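You operate a simulated robot arm through the tools that you are given. There is no shell and no other tool. Be economical: measure what you need, move in short steps, check, and stop when the job is done.

Carry out the task below with a simulated robot arm. There is one attempt and no reset: what you move stays moved.

Task
Make up a fresh soak bath and stand the grey basket in it.
Fine: shut the drain lever of the empty basin, open the blue handle by the high soap pump till the water is past the blue line and shut it, add two pumps of soap and stir with a quarter turn of the handwheel. The rinse pump, filter valve and bleed button stay.

The check looks at the end state, three seconds after you hand in, the way a careful person would. Anything else that was tipped, shoved, dropped, spilled or broken makes it a failure.

Robot
A 6-joint arm with a two-finger parallel gripper, fixed in place. Base frame: the origin is at the foot of the arm, x ahead of it, y to its left, z up. Lengths are in m, angles in rad, forces in N, time in s.
With the tool pointing down near the work surface it reaches from about 0.16 to 0.84 m from the base axis. Its first joint turns from -2.897 to 2.897 rad. Payload 3.91 kg.
The tool frame sits at the grasp point between the pads (the TCP): z along the fingers, y along the line on which they close. The tips reach 0.03 m beyond it. Largest opening 0.11 m; finger width 0.02, thickness 0.01; the body of the gripper, 0.048 by 0.112 m, starts 0.055 m behind the TCP.
Orientation is that of the tool frame in the base frame, as [roll, pitch, yaw] about the fixed x, y, z axes, in that order (R = Rz(yaw) Ry(pitch) Rx(roll)). With the fingers straight down and closing along the base's y, the tool's x points along the base's -x, its y along +y and its z along -z.

Tools
- The arm moves only by the tool arm_command. Its argument "targets" is a list of rows, each a list of 6 numbers: the shift along the tool's x, y, z in units of 400 mm (1.0 is 400 mm), then the turn, a rotation vector about the tool's x, y, z in units of 45 degrees (1.0 is 45 degrees). In form: [[x, y, z, rx, ry, rz], ...]. A call has 1 to 12 rows; each row is the pose to reach, as a shift and turn from the pose commanded when the call began, along the tool's axes at that moment. "jaw" is the gripper command, from -1 (fully open) to 1 (shut), values between in proportion, set as the call begins (left out, the last holds). A call with a number of a shift or a turn outside -1 to 1 is refused whole. A row lasts 0.2 s, in which the tool goes at most 0.05 m and 0.15 rad; a call with a longer step from one row to the next is refused whole, and so is a gripper value outside its range. Where a pose cannot be reached the arm comes as near as it can. A force on the tool above 90 N (or 10 N above the force at the start of the call, whichever is more), or a blocked arm, ends the call early, and 0.2 s more pass. The fingers move at their own pace (about 0.108 m/s each) and stop on an object; they squeeze with about 28 N. The grip force told is the motor's: it shows also when the fingers shut on nothing. Time passes only in rows, and 0.2 s behind the last, so rows that repeat a pose let the fingers close. The reply holds the time, the measured pose of the TCP, the force on the tool along the base axes, the opening and the grip force, in the units named above and with some noise, with the torque about the TCP (base axes, N m) and any sound that the robot's microphone picked up.
- Cameras (640 x 400 px; columns grow to the right, rows downward): "scene" is fixed at [0.2223, -0.4997, 1.6172]; the picture's right is [0.98, -0.20, 0.00], its down [-0.08, -0.42, -0.91] and it looks along [0.18, 0.89, -0.42] (base axes); focal length 349 px, centre (320, 200). "wrist" rides on the gripper at [0.077, 0.007, -0.115] in the tool frame; the picture's right is [-0.09, 1.00, 0.00], its down [-0.80, -0.07, -0.59] and it looks along [-0.59, -0.05, 0.80] (tool axes); focal length 270 px, centre (320, 200). There is no depth. A picture from a camera that has moved, and an enlarged one, comes with that camera's place and axes in the base frame and with its lens.
- camera(camera): a new picture of that camera. It takes no simulated time.
- raise_lower(by): slides the trunk up (or, below 0, down) by that many m; the arm rides with it, the base frame stays. It gives what a move gives, with no picture.
- enlarge(camera, box): a new picture of the part [left, top, right, bottom] of that camera's present view, enlarged. It takes no simulated time.
- finish_job(): hands the job in; it is judged then, once.

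Go step by step. Nothing tells you positions but the pictures and the camera data: compare them with the known pose of the tool, close in by small moves and look again before you grip or let go. The budget is 120 turns and 84 pictures, counting those below and the enlarged ones. Unless the task says otherwise, let go and move clear before handing in, and close with one line.

The tools are called after "Call:" by a JSON object that holds its "name" and its "arguments". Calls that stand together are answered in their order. arm_command: Moves the arm, as the interface text tells. Its arguments: {"type":"object","properties":{"targets":{"type":"array","items":{"type":"array","items":{"type":"number"}}},"jaw":{"type":"number"}},"required":["targets"]} The other tools are called the same way: raise_lower (by) slides the trunk up or down; camera (camera) takes a picture; enlarge (camera, box) takes an enlarged picture of a part of a camera's view; finish_job () hands the job in.

At the start:

```text
time_s: 0.0
tcp_pos: [0.0513, 0.3549, 1.4009]
ee_rot: [3.141, -0.003, 3.142]
force: [0.0, 0.4, 0.6]
torque: [-0.04, -0.05, 0.02]
opening: 0.1102
finger_force: 0.1
trunk travel left (down, up): [-0.48, 0.06]
```

scene: 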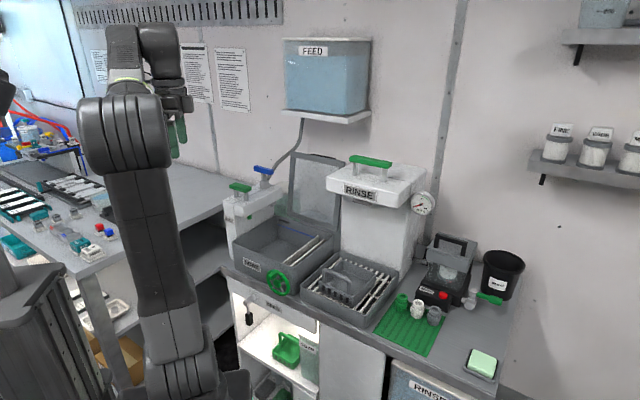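
wrist: 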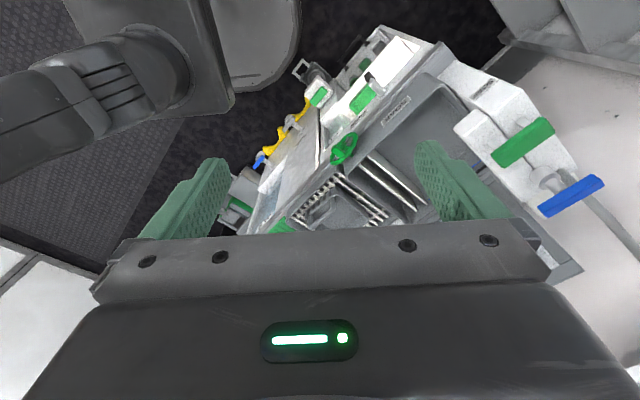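

I see a bench with a basin (green handwheel, "FINE?" label), a tall unit with green and blue handles, a grey basket in a rack, and a rinse pump. I'll enlarge the key areas first.

Call:
{"name": "enlarge", "arguments": {"camera": "scene", "box": [210, 140, 370, 240]}}

Call:
{"name": "enlarge", "arguments": {"camera": "scene", "box": [220, 220, 420, 345]}}

Call:
{"name": "enlarge", "arguments": {"camera": "scene", "box": [340, 150, 540, 275]}}

Call:
{"name": "enlarge", "arguments": {"camera": "wrist", "box": [230, 20, 470, 170]}}

Call:
{"name": "enlarge", "arguments": {"camera": "scene", "box": [220, 280, 500, 400]}}

```text
4.00 times, centred on (290, 190) of scene
camera zoom: at [0.2223, -0.4997, 1.6172], right [0.98, -0.2, 0.0], down [-0.08, -0.42, -0.91], along [0.18, 0.89, -0.42], focal length 1398 px, centre (440, 240)
```

zoom: 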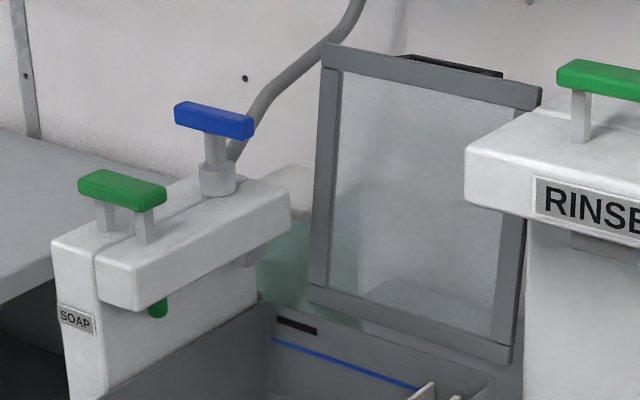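

```text
3.20 times, centred on (320, 282) of scene
camera zoom: at [0.2223, -0.4997, 1.6172], right [0.98, -0.2, 0.0], down [-0.08, -0.42, -0.91], along [0.18, 0.89, -0.42], focal length 1118 px, centre (320, -64)
```

zoom: 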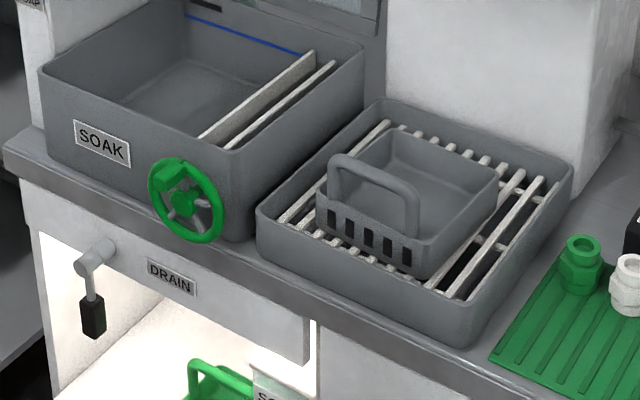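

```text
3.20 times, centred on (440, 212) of scene
camera zoom: at [0.2223, -0.4997, 1.6172], right [0.98, -0.2, 0.0], down [-0.08, -0.42, -0.91], along [0.18, 0.89, -0.42], focal length 1118 px, centre (-64, 160)
```

zoom: 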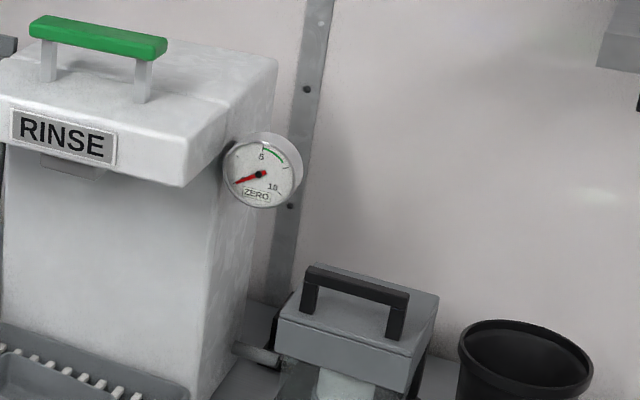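

```text
2.67 times, centred on (350, 95) of wrist
camera zoom: at [-0.0241, 0.3618, 1.5141], right [0.09, 1.0, 0.0], down [0.8, -0.07, 0.59], along [0.59, -0.05, -0.81], focal length 721 px, centre (240, 480)
```

zoom: 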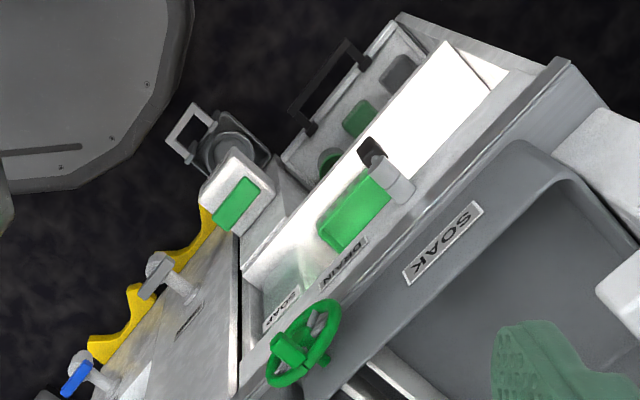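

```text
2.29 times, centred on (360, 340) of scene
camera zoom: at [0.2223, -0.4997, 1.6172], right [0.98, -0.2, 0.0], down [-0.08, -0.42, -0.91], along [0.18, 0.89, -0.42], focal length 799 px, centre (229, -120)
```

zoom: 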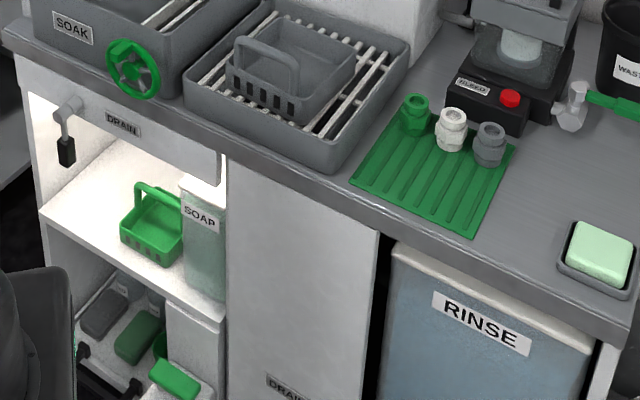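

The key parts triangulate well: handwheel about (0.27,0.40,0.92), drain lever about (0.17,0.50,0.78), blue handle about (0.26,0.74,1.17), soap pump about (0.17,0.65,1.14). The bench front faces the arm at about 44° yaw, so I'll turn the tool to square with the bench and look.

Call:
{"name": "arm_command", "arguments": {"targets": [[0, 0, 0, 0, 0, -0.18], [0, 0, 0, 0, 0, -0.36], [0, 0, 0, 0, 0, -0.54], [0, 0, 0, 0, 0, -0.72], [0, 0, 0, 0, 0, -0.9], [0, 0, 0, 0, 0, -0.97]], "jaw": 1}}

Call:
{"name": "camera", "arguments": {"camera": "wrist"}}

```text
time_s: 1.4
tcp_pos: [0.0518, 0.3551, 1.4006]
ee_rot: [3.14, -0.002, -2.379]
force: [-0.4, 0.4, 0.0]
torque: [0.04, -0.01, 0.0]
opening: 0.0004
finger_force: 28.0
trunk travel left (down, up): [-0.48, 0.06]
```

```text
76 pictures are left
camera wrist: at [-0.007, 0.3069, 1.5142], right [-0.62, 0.78, 0.0], down [0.63, 0.5, 0.59], along [0.46, 0.37, -0.81], focal length 270 px, centre (320, 200)
```

wrist: 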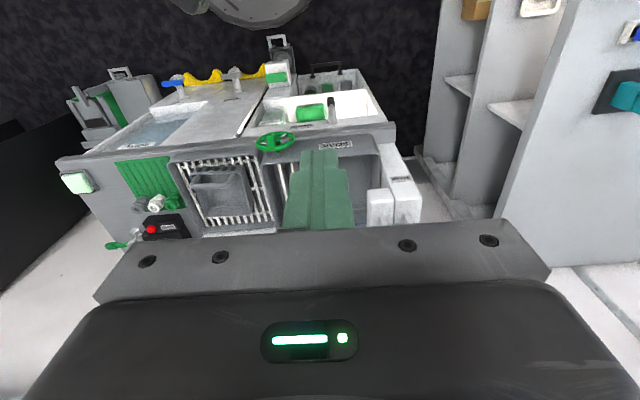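

Turned square to the bench. Next I'll lower the trunk and tilt the tool forward to inspect the bench front.

Call:
{"name": "raise_lower", "arguments": {"by": -0.3}}

Call:
{"name": "arm_command", "arguments": {"targets": [[0, 0, 0, 0, -0.18, 0], [0, 0, 0, 0, -0.36, 0], [0, 0, 0, 0, -0.54, 0], [0, 0, 0, 0, -0.72, 0], [0, 0, 0, 0, -0.9, 0], [0, 0, 0, 0, -1, 0]]}}

Call:
{"name": "camera", "arguments": {"camera": "wrist"}}

Call:
{"name": "camera", "arguments": {"camera": "scene"}}

```text
time_s: 4.4
tcp_pos: [0.0522, 0.3552, 1.0991]
ee_rot: [3.139, -0.002, -2.381]
force: [-1.2, 0.2, 0.5]
torque: [0.01, 0.02, -0.03]
opening: 0.0
finger_force: 28.5
trunk travel left (down, up): [-0.18, 0.36]
```

```text
time_s: 5.8
tcp_pos: [0.0516, 0.355, 1.0988]
ee_rot: [3.137, 0.784, -2.382]
force: [0.7, 0.9, 0.1]
torque: [-0.02, 0.02, 0.01]
opening: 0.0
finger_force: 28.0
trunk travel left (down, up): [-0.18, 0.36]
```

```text
75 pictures are left
camera wrist: at [-0.0503, 0.2666, 1.1258], right [-0.64, 0.76, 0.07], down [0.16, 0.05, 0.99], along [0.75, 0.64, -0.15], focal length 270 px, centre (320, 200)
```

wrist: 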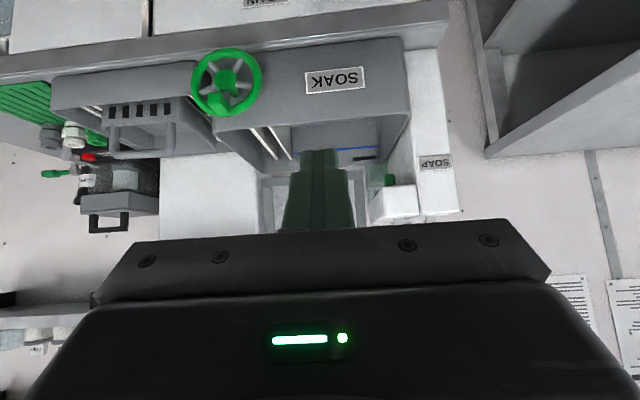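

```text
74 pictures are left
```

scene: 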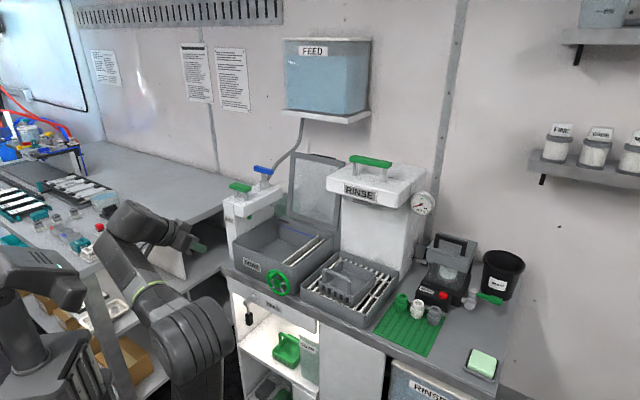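

View is upside down (up in world is down in picture). I'll lower the tool to look at the drain lever and cabinet.

Call:
{"name": "arm_command", "arguments": {"targets": [[0.085, 0, 0.085, 0, 0, 0], [0.17, 0, 0.17, 0, 0, 0], [0.255, 0, 0.255, 0, 0, 0], [0.34, 0, 0.34, 0, 0, 0], [0.425, 0, 0.425, 0, 0, 0], [0.5, 0, 0.5, 0, 0, 0]]}}

Call:
{"name": "camera", "arguments": {"camera": "wrist"}}

Call:
{"name": "enlarge", "arguments": {"camera": "wrist", "box": [120, 0, 520, 250]}}

```text
time_s: 7.2
tcp_pos: [0.0525, 0.3555, 0.8145]
ee_rot: [3.136, 0.781, -2.384]
force: [-0.2, 0.4, -0.4]
torque: [0.04, 0.03, 0.01]
opening: 0.0
finger_force: 28.2
trunk travel left (down, up): [-0.18, 0.36]
```

```text
73 pictures are left
camera wrist: at [-0.0485, 0.2675, 0.8404], right [-0.64, 0.76, 0.06], down [0.16, 0.05, 0.99], along [0.75, 0.64, -0.15], focal length 270 px, centre (320, 200)
```

wrist: 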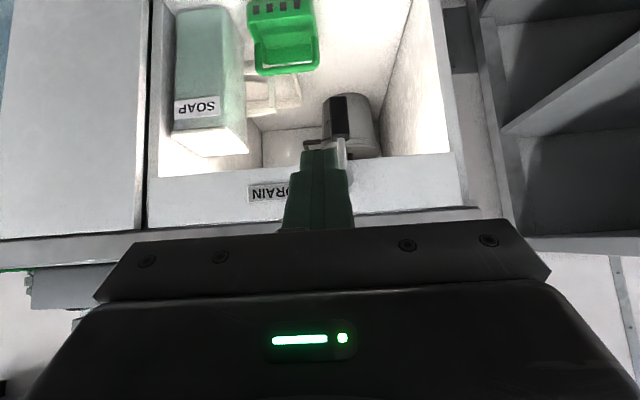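

```text
1.60 times, centred on (320, 125) of wrist
camera zoom: at [-0.0485, 0.2675, 0.8404], right [-0.64, 0.76, 0.06], down [0.16, 0.05, 0.99], along [0.75, 0.64, -0.15], focal length 432 px, centre (320, 320)
```

zoom: 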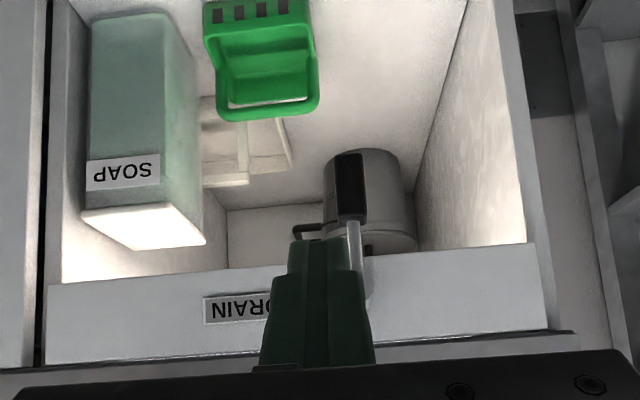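

The drain lever hangs straight down beside the DRAIN label, with a can beneath. I'll shift right along the bench to unblock the view and compare the other drain lever's position.

Call:
{"name": "arm_command", "arguments": {"targets": [[0, -0.12, 0, 0, 0, 0], [0, -0.24, 0, 0, 0, 0], [0, -0.36, 0, 0, 0, 0], [0, -0.48, 0, 0, 0, 0], [0, -0.56, 0, 0, 0, 0]]}}

Call:
{"name": "camera", "arguments": {"camera": "wrist"}}

```text
time_s: 8.4
tcp_pos: [0.2047, 0.1915, 0.8189]
ee_rot: [3.132, 0.789, -2.388]
force: [0.0, -0.1, -0.8]
torque: [-0.01, -0.02, 0.02]
opening: 0.0001
finger_force: 27.6
trunk travel left (down, up): [-0.18, 0.36]
```

```text
71 pictures are left
camera wrist: at [0.1045, 0.1033, 0.8448], right [-0.64, 0.76, 0.07], down [0.16, 0.04, 0.99], along [0.75, 0.64, -0.15], focal length 270 px, centre (320, 200)
```

wrist: 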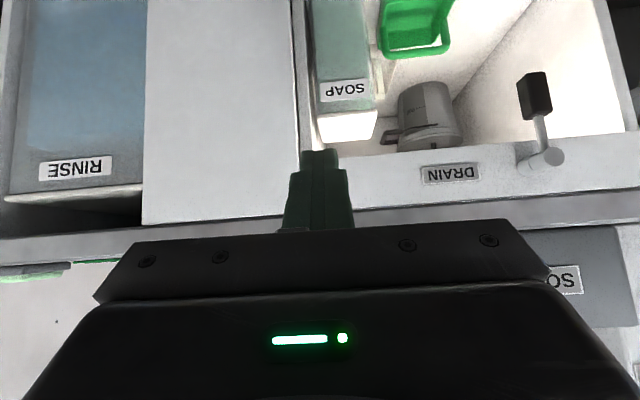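

Call:
{"name": "arm_command", "arguments": {"targets": [[0, 0, 0, 0, 0.18, 0], [0, 0, 0, 0, 0.36, 0], [0, 0, 0, 0, 0.54, 0], [0, 0, 0, 0, 0.72, 0]]}}

Call:
{"name": "camera", "arguments": {"camera": "wrist"}}

```text
time_s: 9.4
tcp_pos: [0.2059, 0.1915, 0.8158]
ee_rot: [3.139, 0.215, -2.381]
force: [0.0, -0.7, 0.9]
torque: [-0.02, -0.02, -0.02]
opening: 0.0
finger_force: 28.7
trunk travel left (down, up): [-0.18, 0.36]
```

```text
70 pictures are left
camera wrist: at [0.1301, 0.1275, 0.9115], right [-0.62, 0.78, 0.02], down [0.52, 0.4, 0.75], along [0.58, 0.48, -0.66], focal length 270 px, centre (320, 200)
```

wrist: 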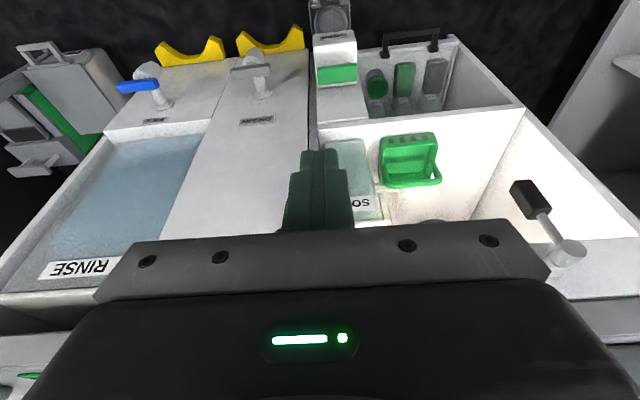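

Call:
{"name": "enlarge", "arguments": {"camera": "wrist", "box": [90, 20, 410, 160]}}

```text
2.00 times, centred on (250, 90) of wrist
camera zoom: at [0.1301, 0.1275, 0.9115], right [-0.62, 0.78, 0.02], down [0.52, 0.4, 0.75], along [0.58, 0.48, -0.66], focal length 541 px, centre (460, 420)
```

zoom: 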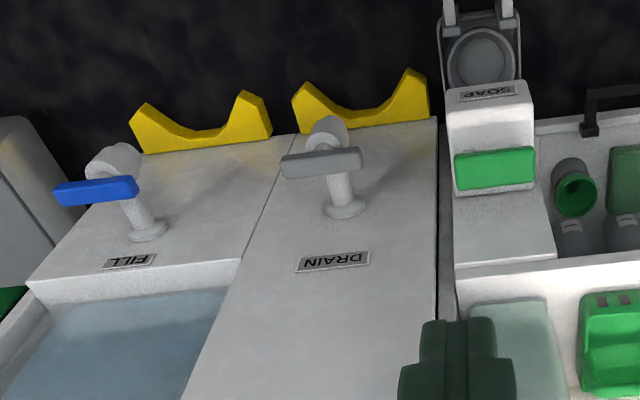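

I now place the lever pivot at about (0.160,0.511,0.763) and its black handle at about (0.163,0.511,0.683), hanging down, so open. I'll bring the tool horizontal in front of it.

Call:
{"name": "arm_command", "arguments": {"targets": [[0.012, 0.108, 0.054, 0, -0.167, 0], [0.024, 0.217, 0.108, 0, -0.333, 0], [0.036, 0.325, 0.163, 0, -0.5, 0], [0.048, 0.433, 0.217, 0, -0.667, 0], [0.06, 0.542, 0.271, 0, -0.833, 0], [0.071, 0.65, 0.325, 0, -1, 0]], "jaw": -0.2}}

Call:
{"name": "arm_command", "arguments": {"targets": [[0, 0, 0, 0, -0.18, 0], [0, 0, 0, 0, -0.36, 0], [0, 0, 0, 0, -0.54, 0], [0, 0, 0, 0, -0.727, 0]]}}

Call:
{"name": "camera", "arguments": {"camera": "wrist"}}

Call:
{"name": "camera", "arguments": {"camera": "scene"}}

```text
time_s: 10.8
tcp_pos: [0.0269, 0.3803, 0.6844]
ee_rot: [3.139, 1.002, -2.382]
force: [0.1, 0.4, -0.3]
torque: [-0.02, 0.04, 0.05]
opening: 0.0662
finger_force: 0.1
trunk travel left (down, up): [-0.18, 0.36]
```

```text
time_s: 11.8
tcp_pos: [0.0004, 0.4169, 0.7318]
ee_rot: [-1.611, 1.562, -0.854]
force: [0.3, -0.4, 0.9]
torque: [-0.03, 0.03, 0.0]
opening: 0.0662
finger_force: 0.0
out of reach, approached as far as the arm can: row 2, 3, 4
trunk travel left (down, up): [-0.18, 0.36]
```

```text
68 pictures are left
camera wrist: at [-0.0848, 0.3451, 0.6539], right [-0.68, 0.73, 0.08], down [-0.39, -0.45, 0.8], along [0.62, 0.52, 0.59], focal length 270 px, centre (320, 200)
```

wrist: 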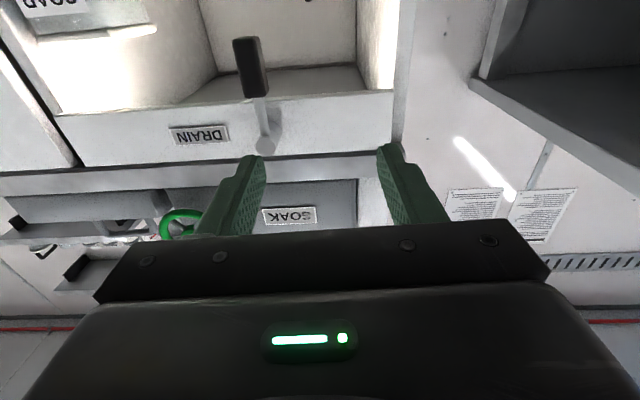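

```text
67 pictures are left
```

scene: 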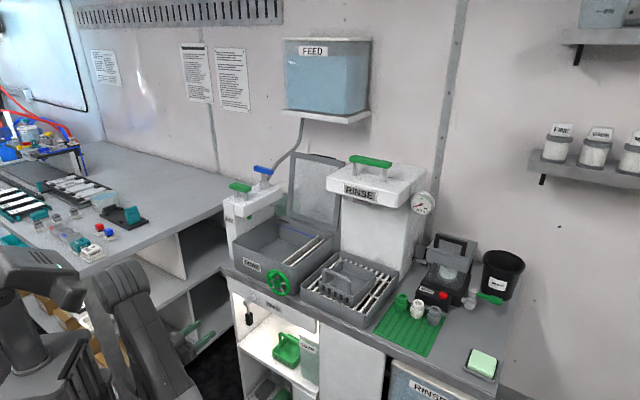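

Tool is horizontal but the pose is slightly off because the arm is too folded. I'll step forward a little and check where it settles.

Call:
{"name": "arm_command", "arguments": {"targets": [[0, 0, 0.1, 0, 0, 0], [0, 0, 0.2, 0, 0, 0], [0, 0, 0.2, 0, 0, 0]]}}

Call:
{"name": "camera", "arguments": {"camera": "wrist"}}

```text
time_s: 12.6
tcp_pos: [0.0555, 0.4749, 0.7365]
ee_rot: [0.6, 1.567, 1.361]
force: [0.7, 0.7, -0.4]
torque: [0.02, -0.02, -0.01]
opening: 0.0658
finger_force: 0.1
trunk travel left (down, up): [-0.18, 0.36]
```

```text
66 pictures are left
camera wrist: at [-0.0304, 0.4005, 0.6583], right [-0.69, 0.72, 0.09], down [-0.38, -0.46, 0.8], along [0.62, 0.51, 0.59], focal length 270 px, centre (320, 200)
```

wrist: 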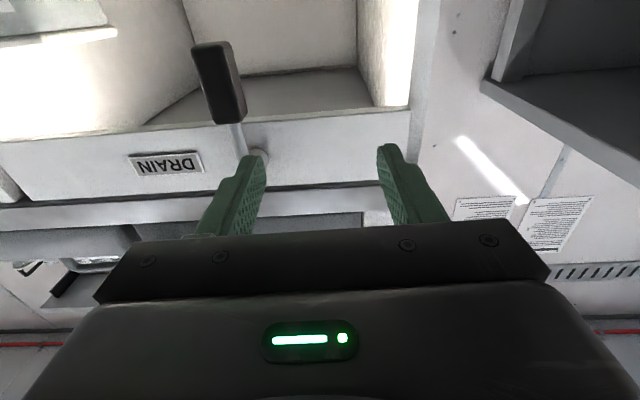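

Call:
{"name": "arm_command", "arguments": {"targets": [[0.066, -0.055, 0, 0, 0, 0], [0.1325, -0.11, 0, 0, 0, 0], [0.1325, -0.11, 0, 0, 0, 0]]}}

Call:
{"name": "camera", "arguments": {"camera": "wrist"}}

```text
time_s: 13.4
tcp_pos: [0.068, 0.4737, 0.7226]
ee_rot: [-1.275, 1.568, -0.515]
force: [-0.2, -0.3, 0.6]
torque: [-0.01, -0.03, -0.04]
opening: 0.0658
finger_force: 0.2
out of reach, approached as far as the arm can: row 1, 2, 3
trunk travel left (down, up): [-0.18, 0.36]
```

```text
65 pictures are left
camera wrist: at [-0.0167, 0.3992, 0.6448], right [-0.69, 0.72, 0.09], down [-0.38, -0.46, 0.8], along [0.62, 0.52, 0.59], focal length 270 px, centre (320, 200)
```

wrist: 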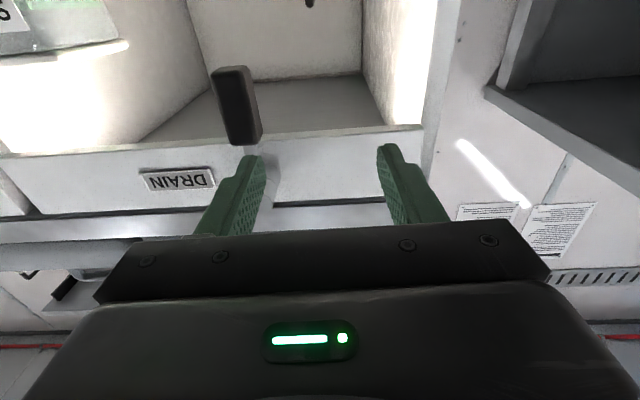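

The arm is at its low limit for horizontal work here; lowering the trunk will give room.

Call:
{"name": "raise_lower", "arguments": {"by": -0.15}}

Call:
{"name": "arm_command", "arguments": {"targets": [[-0.07, -0.05, 0, 0, 0, 0], [-0.15, -0.08, 0, 0, 0, 0], [-0.25, -0.08, 0, 0, 0, 0], [-0.277, -0.08, 0, 0, 0, 0]]}}

Call:
{"name": "camera", "arguments": {"camera": "wrist"}}

```text
time_s: 15.2
tcp_pos: [0.0689, 0.4732, 0.5724]
ee_rot: [-1.243, 1.566, -0.484]
force: [0.0, 0.3, 0.7]
torque: [0.06, -0.02, -0.02]
opening: 0.0659
finger_force: 0.1
trunk travel left (down, up): [-0.03, 0.51]
```

```text
time_s: 16.1
tcp_pos: [0.0935, 0.4517, 0.6827]
ee_rot: [-1.529, 1.568, -0.773]
force: [-0.2, 0.0, 0.2]
torque: [-0.02, 0.02, 0.03]
opening: 0.0659
finger_force: 0.0
trunk travel left (down, up): [-0.03, 0.51]
```

```text
64 pictures are left
camera wrist: at [0.0069, 0.3765, 0.6054], right [-0.69, 0.72, 0.09], down [-0.38, -0.46, 0.8], along [0.62, 0.52, 0.59], focal length 270 px, centre (320, 200)
```

wrist: 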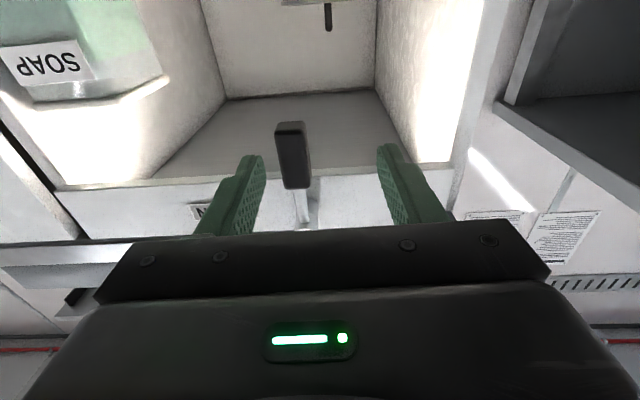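

Call:
{"name": "arm_command", "arguments": {"targets": [[-0.03, -0.055, 0, 0, 0, 0], [-0.03, -0.055, 0.1, 0, 0, 0], [-0.03, -0.055, 0.12, 0, 0, 0]]}}

Call:
{"name": "camera", "arguments": {"camera": "wrist"}}

Call:
{"name": "enlarge", "arguments": {"camera": "scene", "box": [200, 250, 328, 330]}}

```text
time_s: 16.9
tcp_pos: [0.1432, 0.4695, 0.6967]
ee_rot: [-1.468, 1.569, -0.71]
force: [0.1, 0.5, 0.2]
torque: [0.01, -0.04, 0.0]
opening: 0.0659
finger_force: 0.1
trunk travel left (down, up): [-0.03, 0.51]
```

```text
63 pictures are left
camera wrist: at [0.0562, 0.3941, 0.6186], right [-0.69, 0.72, 0.08], down [-0.38, -0.46, 0.8], along [0.62, 0.52, 0.59], focal length 270 px, centre (320, 200)
```

wrist: 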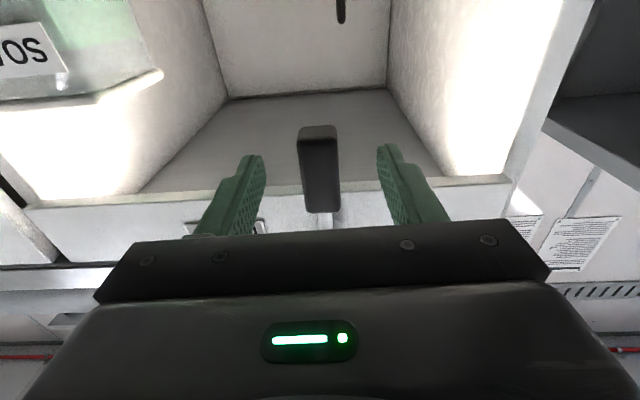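

```text
5.00 times, centred on (264, 290) of scene
camera zoom: at [0.2223, -0.4997, 1.6172], right [0.98, -0.2, 0.0], down [-0.08, -0.42, -0.91], along [0.18, 0.89, -0.42], focal length 1747 px, centre (600, -250)
```

zoom: 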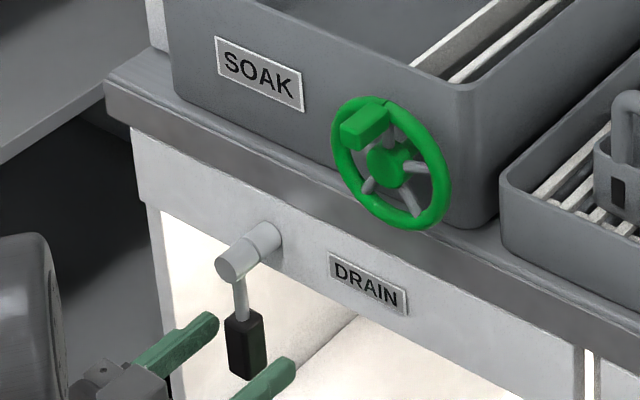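

The fingers straddle the black handle. I'll go 2 cm further and grip it.

Call:
{"name": "arm_command", "arguments": {"targets": [[0, -0.005, 0.025, 0, 0, 0], [0, -0.005, 0.045, 0, 0, 0]]}}

Call:
{"name": "arm_command", "arguments": {"targets": [[0, 0, 0, 0, 0, 0], [0, 0, 0, 0, 0, 0], [0, 0, 0, 0, 0, 0]], "jaw": 1}}

Call:
{"name": "camera", "arguments": {"camera": "wrist"}}

Call:
{"name": "enlarge", "arguments": {"camera": "scene", "box": [200, 250, 328, 330]}}

```text
time_s: 17.6
tcp_pos: [0.1556, 0.4794, 0.6972]
ee_rot: [-1.212, 1.566, -0.452]
force: [0.0, -0.9, 0.4]
torque: [-0.02, 0.04, -0.03]
opening: 0.0659
finger_force: 0.0
trunk travel left (down, up): [-0.03, 0.51]
```

```text
time_s: 18.4
tcp_pos: [0.1539, 0.4785, 0.6974]
ee_rot: [-1.2, 1.568, -0.438]
force: [-4.3, 12.6, 3.2]
torque: [-0.28, 0.02, 0.83]
opening: 0.0218
finger_force: 45.0
trunk travel left (down, up): [-0.03, 0.51]
```

```text
61 pictures are left
camera wrist: at [0.0689, 0.4054, 0.619], right [-0.69, 0.72, 0.08], down [-0.38, -0.46, 0.8], along [0.62, 0.52, 0.59], focal length 270 px, centre (320, 200)
```

wrist: 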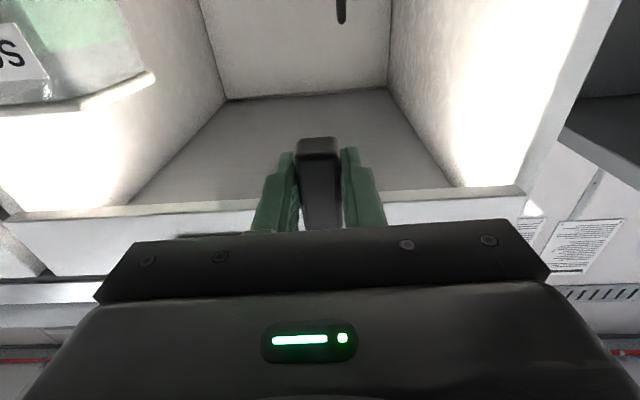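

```text
5.00 times, centred on (264, 290) of scene
camera zoom: at [0.2223, -0.4997, 1.6172], right [0.98, -0.2, 0.0], down [-0.08, -0.42, -0.91], along [0.18, 0.89, -0.42], focal length 1747 px, centre (600, -250)
```

zoom: 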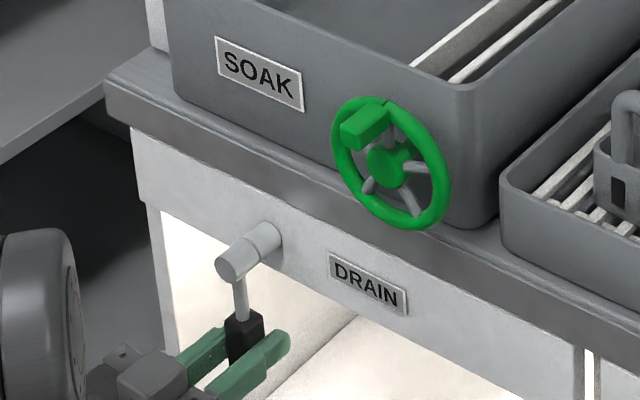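

Gripped. Now a gentle test swing of the lever toward the left, about its pivot.

Call:
{"name": "arm_command", "arguments": {"targets": [[-0.0004, 0.0117, 0, 0, 0, 0.089], [-0.0014, 0.0219, 0, 0, 0, 0.167], [-0.0057, 0.0434, 0, 0, 0, 0.333]]}}

Call:
{"name": "enlarge", "arguments": {"camera": "scene", "box": [200, 250, 328, 330]}}

```text
time_s: 19.1
tcp_pos: [0.1437, 0.4913, 0.6974]
ee_rot: [1.566, 1.311, 2.327]
force: [-3.8, 17.4, 4.6]
torque: [-1.12, -0.65, 0.88]
opening: 0.0225
finger_force: 45.3
trunk travel left (down, up): [-0.03, 0.51]
```

```text
5.00 times, centred on (264, 290) of scene
camera zoom: at [0.2223, -0.4997, 1.6172], right [0.98, -0.2, 0.0], down [-0.08, -0.42, -0.91], along [0.18, 0.89, -0.42], focal length 1747 px, centre (600, -250)
```

zoom: 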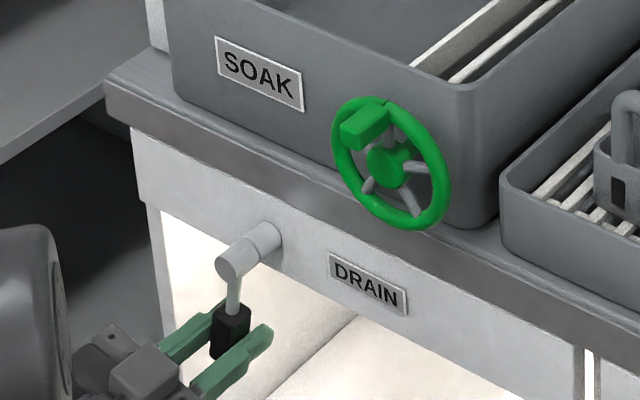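

The lever follows to the left without resistance. I'll continue the swing.

Call:
{"name": "arm_command", "arguments": {"targets": [[-0.0014, 0.0219, 0, 0, 0, 0.167], [-0.0057, 0.0434, 0, 0, 0, 0.333], [-0.0127, 0.0641, 0, 0, 0, 0.5], [-0.0224, 0.0838, 0, 0, 0, 0.667], [-0.0346, 0.102, 0, 0, 0, 0.833], [-0.0491, 0.1184, 0, 0, 0, 1]]}}

Call:
{"name": "enlarge", "arguments": {"camera": "scene", "box": [200, 250, 328, 330]}}

```text
time_s: 20.0
tcp_pos: [0.1047, 0.5331, 0.7772]
ee_rot: [1.666, 0.929, 2.383]
force: [18.6, -19.3, -37.2]
torque: [2.08, 1.43, 0.02]
opening: 0.052
finger_force: 45.0
out of reach, approached as far as the arm can: row 1, 2, 3, 4
trunk travel left (down, up): [-0.03, 0.51]
stopped in row 4: the force on the tool passed its limit at 126 N (the readings are from after the stop); the commanded pose is now the measured one
```

```text
5.00 times, centred on (264, 290) of scene
camera zoom: at [0.2223, -0.4997, 1.6172], right [0.98, -0.2, 0.0], down [-0.08, -0.42, -0.91], along [0.18, 0.89, -0.42], focal length 1747 px, centre (600, -250)
```

zoom: 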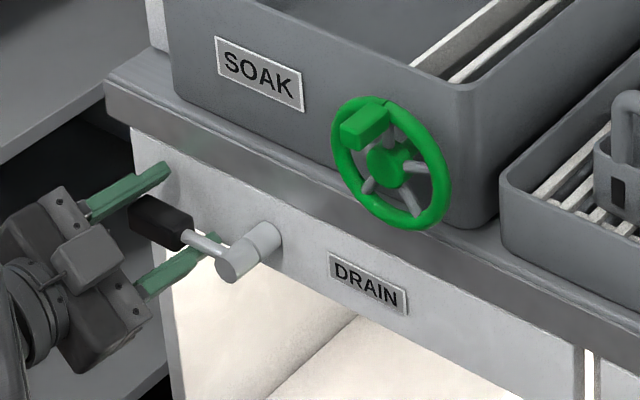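

The lever has swung up to horizontal on the left, with the arm near its limit. I'll open the jaws and back straight off.

Call:
{"name": "arm_command", "arguments": {"targets": [[0, 0, 0, 0, 0, 0], [0, 0, 0, 0, 0, 0], [0, 0, -0.05, 0, 0, 0], [0, 0, -0.1, 0, 0, 0], [0, 0, -0.15, 0, 0, 0]], "jaw": -1}}

Call:
{"name": "enlarge", "arguments": {"camera": "scene", "box": [200, 250, 328, 330]}}

Call:
{"name": "camera", "arguments": {"camera": "wrist"}}

```text
time_s: 21.2
tcp_pos: [0.0567, 0.4919, 0.7861]
ee_rot: [1.643, 0.927, 2.373]
force: [0.6, -0.7, 0.3]
torque: [-0.02, 0.02, -0.01]
opening: 0.1101
finger_force: 0.1
trunk travel left (down, up): [-0.03, 0.51]
```

```text
5.00 times, centred on (264, 290) of scene
camera zoom: at [0.2223, -0.4997, 1.6172], right [0.98, -0.2, 0.0], down [-0.08, -0.42, -0.91], along [0.18, 0.89, -0.42], focal length 1747 px, centre (600, -250)
```

zoom: 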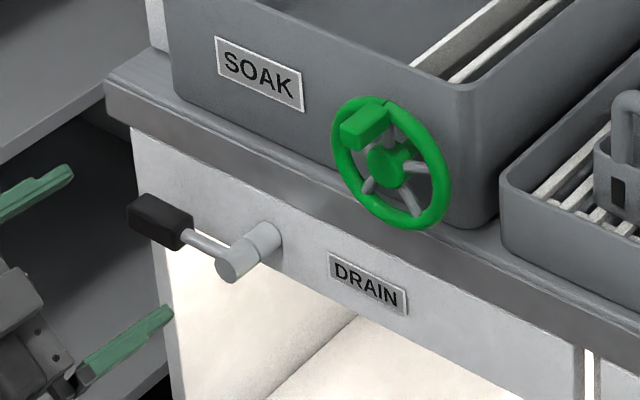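

```text
56 pictures are left
camera wrist: at [-0.0625, 0.4502, 0.7322], right [-0.48, 0.57, 0.67], down [-0.06, -0.78, 0.62], along [0.87, 0.26, 0.41], focal length 270 px, centre (320, 200)
```

wrist: 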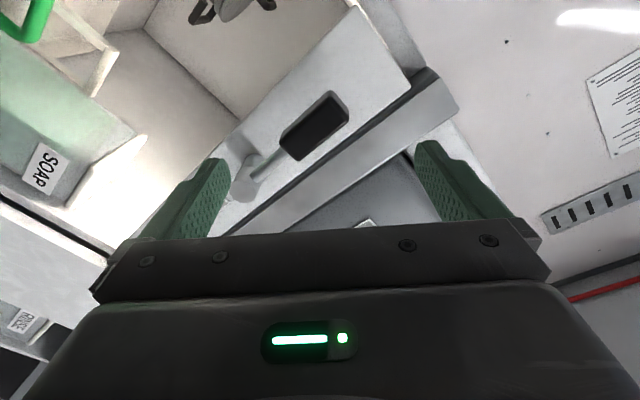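

The drain lever now sits horizontal at its stop. I'll raise the trunk and bring the tool back to pointing down to look at the blue handle and soap pump.

Call:
{"name": "raise_lower", "arguments": {"by": 0.48}}

Call:
{"name": "arm_command", "arguments": {"targets": [[0, 0, 0, 0, 0, -0.17], [0, 0, 0, 0, 0, -0.34], [0, 0, 0, 0, 0, -0.51], [0, 0, 0, 0, 0, -0.68], [0, 0, 0, 0, 0, -0.82]]}}

Call:
{"name": "arm_command", "arguments": {"targets": [[0, 0, -0.05, 0, 0.18, 0], [0, 0, -0.1, 0, 0.36, 0], [0, 0, -0.15, 0, 0.54, 0], [-0.05, 0, -0.15, 0, 0.72, 0], [-0.1, 0, -0.15, 0, 0.9, 0], [-0.2, 0, -0.15, 0, 1, 0]], "jaw": 1}}

Call:
{"name": "camera", "arguments": {"camera": "wrist"}}

```text
refused: 0.48 is not a number from -0.4 to 0.4
```

```text
time_s: 22.4
tcp_pos: [0.0573, 0.4926, 0.7853]
ee_rot: [-3.029, 1.527, -2.287]
force: [-0.3, 0.5, -0.1]
torque: [-0.01, -0.03, -0.01]
opening: 0.11
finger_force: 0.0
trunk travel left (down, up): [-0.03, 0.51]
```

```text
time_s: 23.8
tcp_pos: [0.0149, 0.4521, 0.8694]
ee_rot: [-3.138, 0.74, -2.395]
force: [-0.6, -0.3, -0.1]
torque: [-0.01, 0.02, 0.0]
opening: 0.0
finger_force: 28.2
trunk travel left (down, up): [-0.03, 0.51]
```

```text
55 pictures are left
camera wrist: at [-0.0865, 0.3659, 0.9018], right [-0.63, 0.78, 0.06], down [0.19, 0.08, 0.98], along [0.76, 0.62, -0.19], focal length 270 px, centre (320, 200)
```

wrist: 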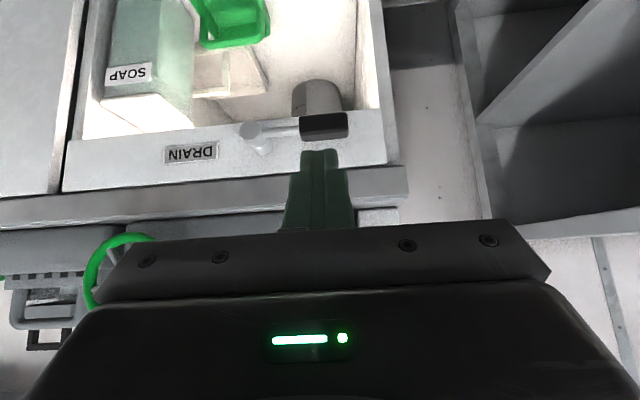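

Call:
{"name": "raise_lower", "arguments": {"by": 0.4}}

Call:
{"name": "camera", "arguments": {"camera": "wrist"}}

```text
time_s: 27.7
tcp_pos: [0.0157, 0.4521, 1.269]
ee_rot: [-3.138, 0.741, -2.397]
force: [-0.3, -0.6, -0.2]
torque: [-0.01, 0.01, 0.01]
opening: 0.0
finger_force: 27.7
trunk travel left (down, up): [-0.43, 0.11]
```

```text
54 pictures are left
camera wrist: at [-0.0864, 0.3661, 1.3013], right [-0.63, 0.78, 0.06], down [0.19, 0.08, 0.98], along [0.76, 0.62, -0.19], focal length 270 px, centre (320, 200)
```

wrist: 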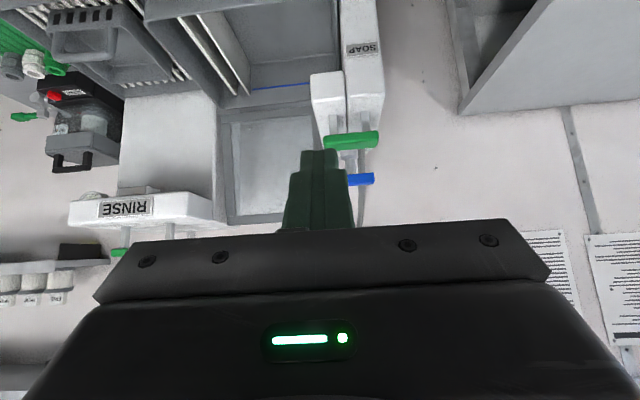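

Next, hover above and slightly right of the blue handle, tool down, to see it up close.

Call:
{"name": "arm_command", "arguments": {"targets": [[-0.105, -0.024, 0.033, 0, 0.135, 0], [-0.21, -0.048, 0.066, 0, 0.27, 0], [-0.315, -0.072, 0.1, 0, 0.405, 0], [-0.42, -0.096, 0.133, 0, 0.54, 0], [-0.525, -0.12, 0.166, 0, 0.674, 0], [-0.63, -0.144, 0.2, 0, 0.81, 0], [-0.736, -0.1675, 0.2325, 0, 0.944, 0]]}}

Call:
{"name": "camera", "arguments": {"camera": "wrist"}}

Call:
{"name": "camera", "arguments": {"camera": "scene"}}

```text
time_s: 29.3
tcp_pos: [0.2271, 0.5416, 1.3304]
ee_rot: [3.139, 0.106, -2.399]
force: [-0.4, 0.5, 0.0]
torque: [0.01, -0.02, 0.01]
opening: 0.0001
finger_force: 28.4
out of reach, approached as far as the arm can: row 6, 7
trunk travel left (down, up): [-0.43, 0.11]
```

```text
53 pictures are left
camera wrist: at [0.1596, 0.4874, 1.4353], right [-0.61, 0.79, 0.01], down [0.59, 0.44, 0.68], along [0.53, 0.42, -0.74], focal length 270 px, centre (320, 200)
```

wrist: 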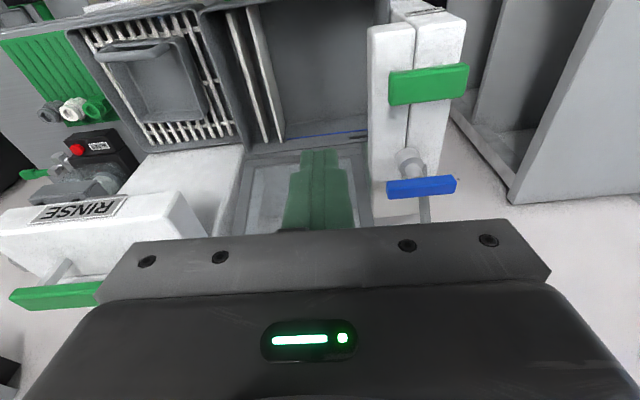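

```text
52 pictures are left
```

scene: 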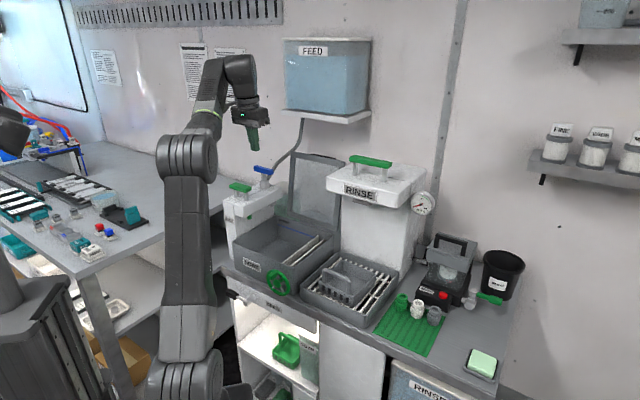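

Blue T-handle centre is about (0.256,0.732,1.169) with its bar along the bench. I'll raise the trunk for reach, then bring closed fingertips in front of the bar's right end.

Call:
{"name": "raise_lower", "arguments": {"by": 0.1}}

Call:
{"name": "arm_command", "arguments": {"targets": [[0, 0, 0.1, 0, -0.16, 0], [0, 0.02, 0.2, 0, -0.31, 0], [-0.05, 0.04, 0.28, 0, -0.31, 0], [-0.1, 0.04, 0.28, 0, -0.31, 0]]}}

Call:
{"name": "camera", "arguments": {"camera": "wrist"}}

```text
time_s: 30.6
tcp_pos: [0.2292, 0.5425, 1.4299]
ee_rot: [3.138, 0.108, -2.398]
force: [0.0, 0.7, -0.5]
torque: [0.0, -0.02, -0.02]
opening: 0.0
finger_force: 28.0
trunk travel left (down, up): [-0.53, 0.01]
```

```text
time_s: 31.6
tcp_pos: [0.257, 0.5917, 1.325]
ee_rot: [3.14, 0.352, -2.398]
force: [0.2, 0.4, -0.5]
torque: [-0.01, -0.01, -0.01]
opening: 0.0001
finger_force: 27.6
trunk travel left (down, up): [-0.53, 0.01]
```

```text
51 pictures are left
camera wrist: at [0.1722, 0.5212, 1.4051], right [-0.61, 0.79, 0.03], down [0.45, 0.32, 0.83], along [0.65, 0.53, -0.55], focal length 270 px, centre (320, 200)
```

wrist: 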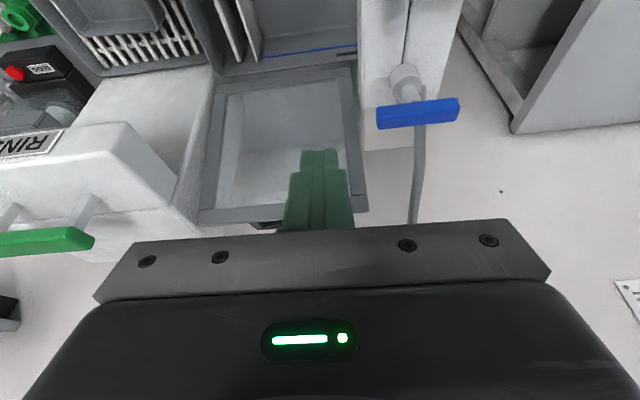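

Call:
{"name": "arm_command", "arguments": {"targets": [[0.03, 0.06, 0.09, 0, 0, 0], [0.032, 0.12, 0.18, 0, 0, 0], [0.032, 0.1875, 0.27, 0, 0, 0], [0.032, 0.1875, 0.33, 0, 0, 0]]}}

Call:
{"name": "camera", "arguments": {"camera": "wrist"}}

Call:
{"name": "enlarge", "arguments": {"camera": "scene", "box": [210, 140, 338, 220]}}

```text
time_s: 32.6
tcp_pos: [0.23, 0.666, 1.1975]
ee_rot: [3.141, 0.354, -2.4]
force: [-0.5, 0.4, -0.6]
torque: [0.01, -0.04, -0.03]
opening: 0.0
finger_force: 28.1
trunk travel left (down, up): [-0.53, 0.01]
```

```text
50 pictures are left
camera wrist: at [0.1447, 0.5964, 1.2778], right [-0.61, 0.79, 0.03], down [0.45, 0.32, 0.83], along [0.65, 0.53, -0.55], focal length 270 px, centre (320, 200)
```

wrist: 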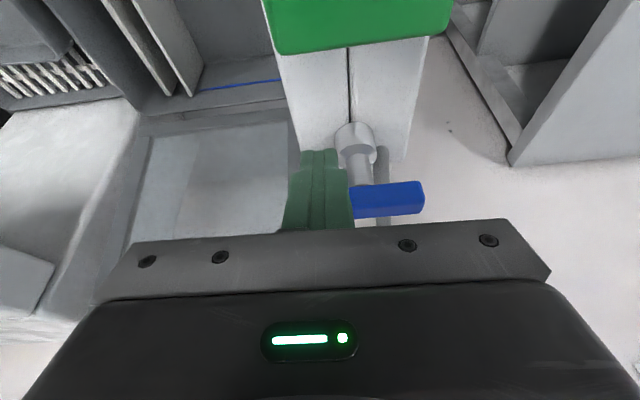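

```text
5.00 times, centred on (274, 180) of scene
camera zoom: at [0.2223, -0.4997, 1.6172], right [0.98, -0.2, 0.0], down [-0.08, -0.42, -0.91], along [0.18, 0.89, -0.42], focal length 1747 px, centre (550, 300)
```

zoom: 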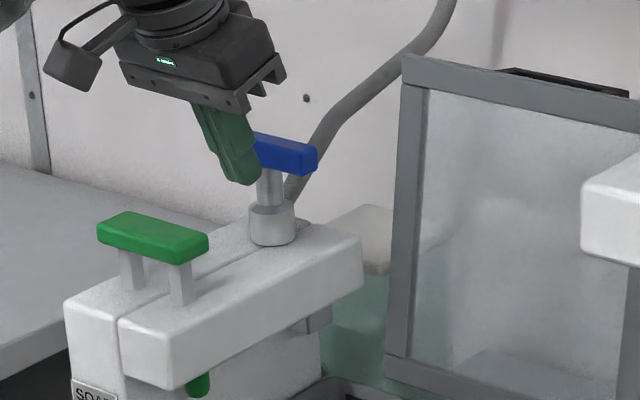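

Fingertips are just in front of the bar's right end. I'll push that end away, turning the handle counter-clockwise about 60°, and check for resistance and water.

Call:
{"name": "arm_command", "arguments": {"targets": [[0.0104, 0, 0.0282, 0, 0, 0], [-0.0695, 0, 0.0575, 0, 0, 0], [-0.1037, -0.014, 0.07, 0, 0, 0], [-0.133, -0.0135, 0.081, 0, 0, 0], [-0.1604, -0.002, 0.091, 0, 0, 0]]}}

Call:
{"name": "enlarge", "arguments": {"camera": "scene", "box": [210, 150, 370, 250]}}

```text
time_s: 33.8
tcp_pos: [0.2834, 0.7186, 1.1834]
ee_rot: [3.139, 0.351, -2.4]
force: [0.3, -0.3, -0.3]
torque: [-0.02, -0.01, 0.01]
opening: 0.0001
finger_force: 28.1
trunk travel left (down, up): [-0.53, 0.01]
```

```text
4.00 times, centred on (290, 200) of scene
camera zoom: at [0.2223, -0.4997, 1.6172], right [0.98, -0.2, 0.0], down [-0.08, -0.42, -0.91], along [0.18, 0.89, -0.42], focal length 1398 px, centre (440, 200)
```

zoom: 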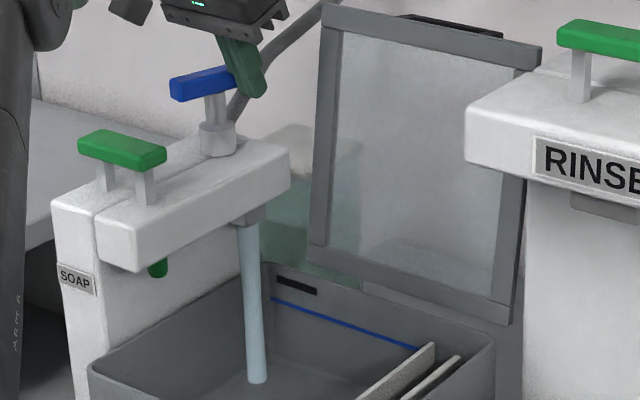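

Water is running into the basin. I'll move the fingertips round to the near side of the handle, ready to shut it, and watch the level.

Call:
{"name": "arm_command", "arguments": {"targets": [[0.0258, -0.041, -0.0095, 0, 0, 0], [0.0962, -0.041, -0.0354, 0, 0, 0], [0.1667, -0.041, -0.0612, 0, 0, 0], [0.2019, 0.034, -0.0742, 0, 0, 0]]}}

Call:
{"name": "enlarge", "arguments": {"camera": "scene", "box": [220, 170, 348, 250]}}

Call:
{"name": "camera", "arguments": {"camera": "wrist"}}

```text
time_s: 34.8
tcp_pos: [0.2105, 0.6695, 1.1827]
ee_rot: [3.14, 0.353, -2.398]
force: [-0.3, -0.3, -0.2]
torque: [-0.02, -0.01, 0.04]
opening: 0.0
finger_force: 27.6
trunk travel left (down, up): [-0.53, 0.01]
```

```text
5.00 times, centred on (284, 210) of scene
camera zoom: at [0.2223, -0.4997, 1.6172], right [0.98, -0.2, 0.0], down [-0.08, -0.42, -0.91], along [0.18, 0.89, -0.42], focal length 1747 px, centre (500, 150)
```

zoom: 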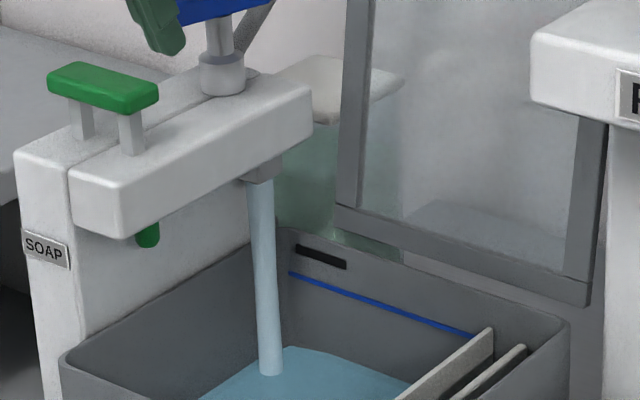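

```text
46 pictures are left
camera wrist: at [0.1255, 0.5994, 1.2626], right [-0.61, 0.79, 0.03], down [0.45, 0.32, 0.83], along [0.65, 0.53, -0.55], focal length 270 px, centre (320, 200)
```

wrist: 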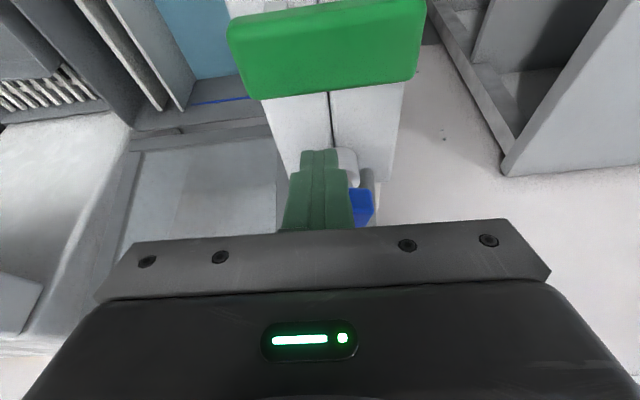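

Water is rising. Holding briefly and checking the level.

Call:
{"name": "arm_command", "arguments": {"targets": [[0, 0, 0, 0, 0, 0]]}}

Call:
{"name": "enlarge", "arguments": {"camera": "scene", "box": [220, 170, 348, 250]}}

```text
time_s: 35.2
tcp_pos: [0.2112, 0.6704, 1.1822]
ee_rot: [3.14, 0.354, -2.399]
force: [0.2, 0.6, -0.3]
torque: [0.0, 0.03, 0.01]
opening: 0.0002
finger_force: 28.1
trunk travel left (down, up): [-0.53, 0.01]
```

```text
5.00 times, centred on (284, 210) of scene
camera zoom: at [0.2223, -0.4997, 1.6172], right [0.98, -0.2, 0.0], down [-0.08, -0.42, -0.91], along [0.18, 0.89, -0.42], focal length 1747 px, centre (500, 150)
```

zoom: 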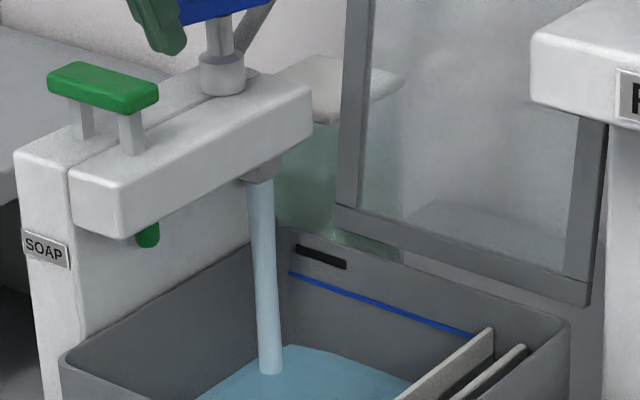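

Call:
{"name": "arm_command", "arguments": {"targets": [[0, 0, 0, 0, 0, 0], [0, 0, 0, 0, 0, 0], [0, 0, 0, 0, 0, 0], [0, 0, 0, 0, 0, 0], [0, 0, 0, 0, 0, 0], [0, 0, 0, 0, 0, 0], [0, 0, 0, 0, 0, 0], [0, 0, 0, 0, 0, 0], [0, 0, 0, 0, 0, 0], [0, 0, 0, 0, 0, 0]]}}

Call:
{"name": "enlarge", "arguments": {"camera": "scene", "box": [220, 170, 348, 250]}}

```text
time_s: 37.4
tcp_pos: [0.2109, 0.6688, 1.1818]
ee_rot: [3.14, 0.351, -2.399]
force: [0.7, 0.8, 0.5]
torque: [0.0, -0.02, 0.01]
opening: 0.0
finger_force: 28.1
trunk travel left (down, up): [-0.53, 0.01]
```

```text
5.00 times, centred on (284, 210) of scene
camera zoom: at [0.2223, -0.4997, 1.6172], right [0.98, -0.2, 0.0], down [-0.08, -0.42, -0.91], along [0.18, 0.89, -0.42], focal length 1747 px, centre (500, 150)
```

zoom: 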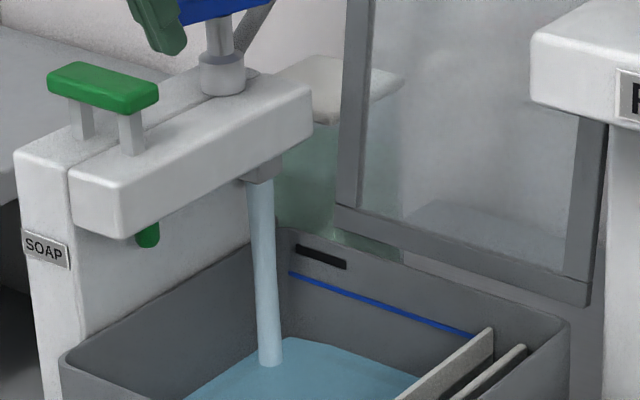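

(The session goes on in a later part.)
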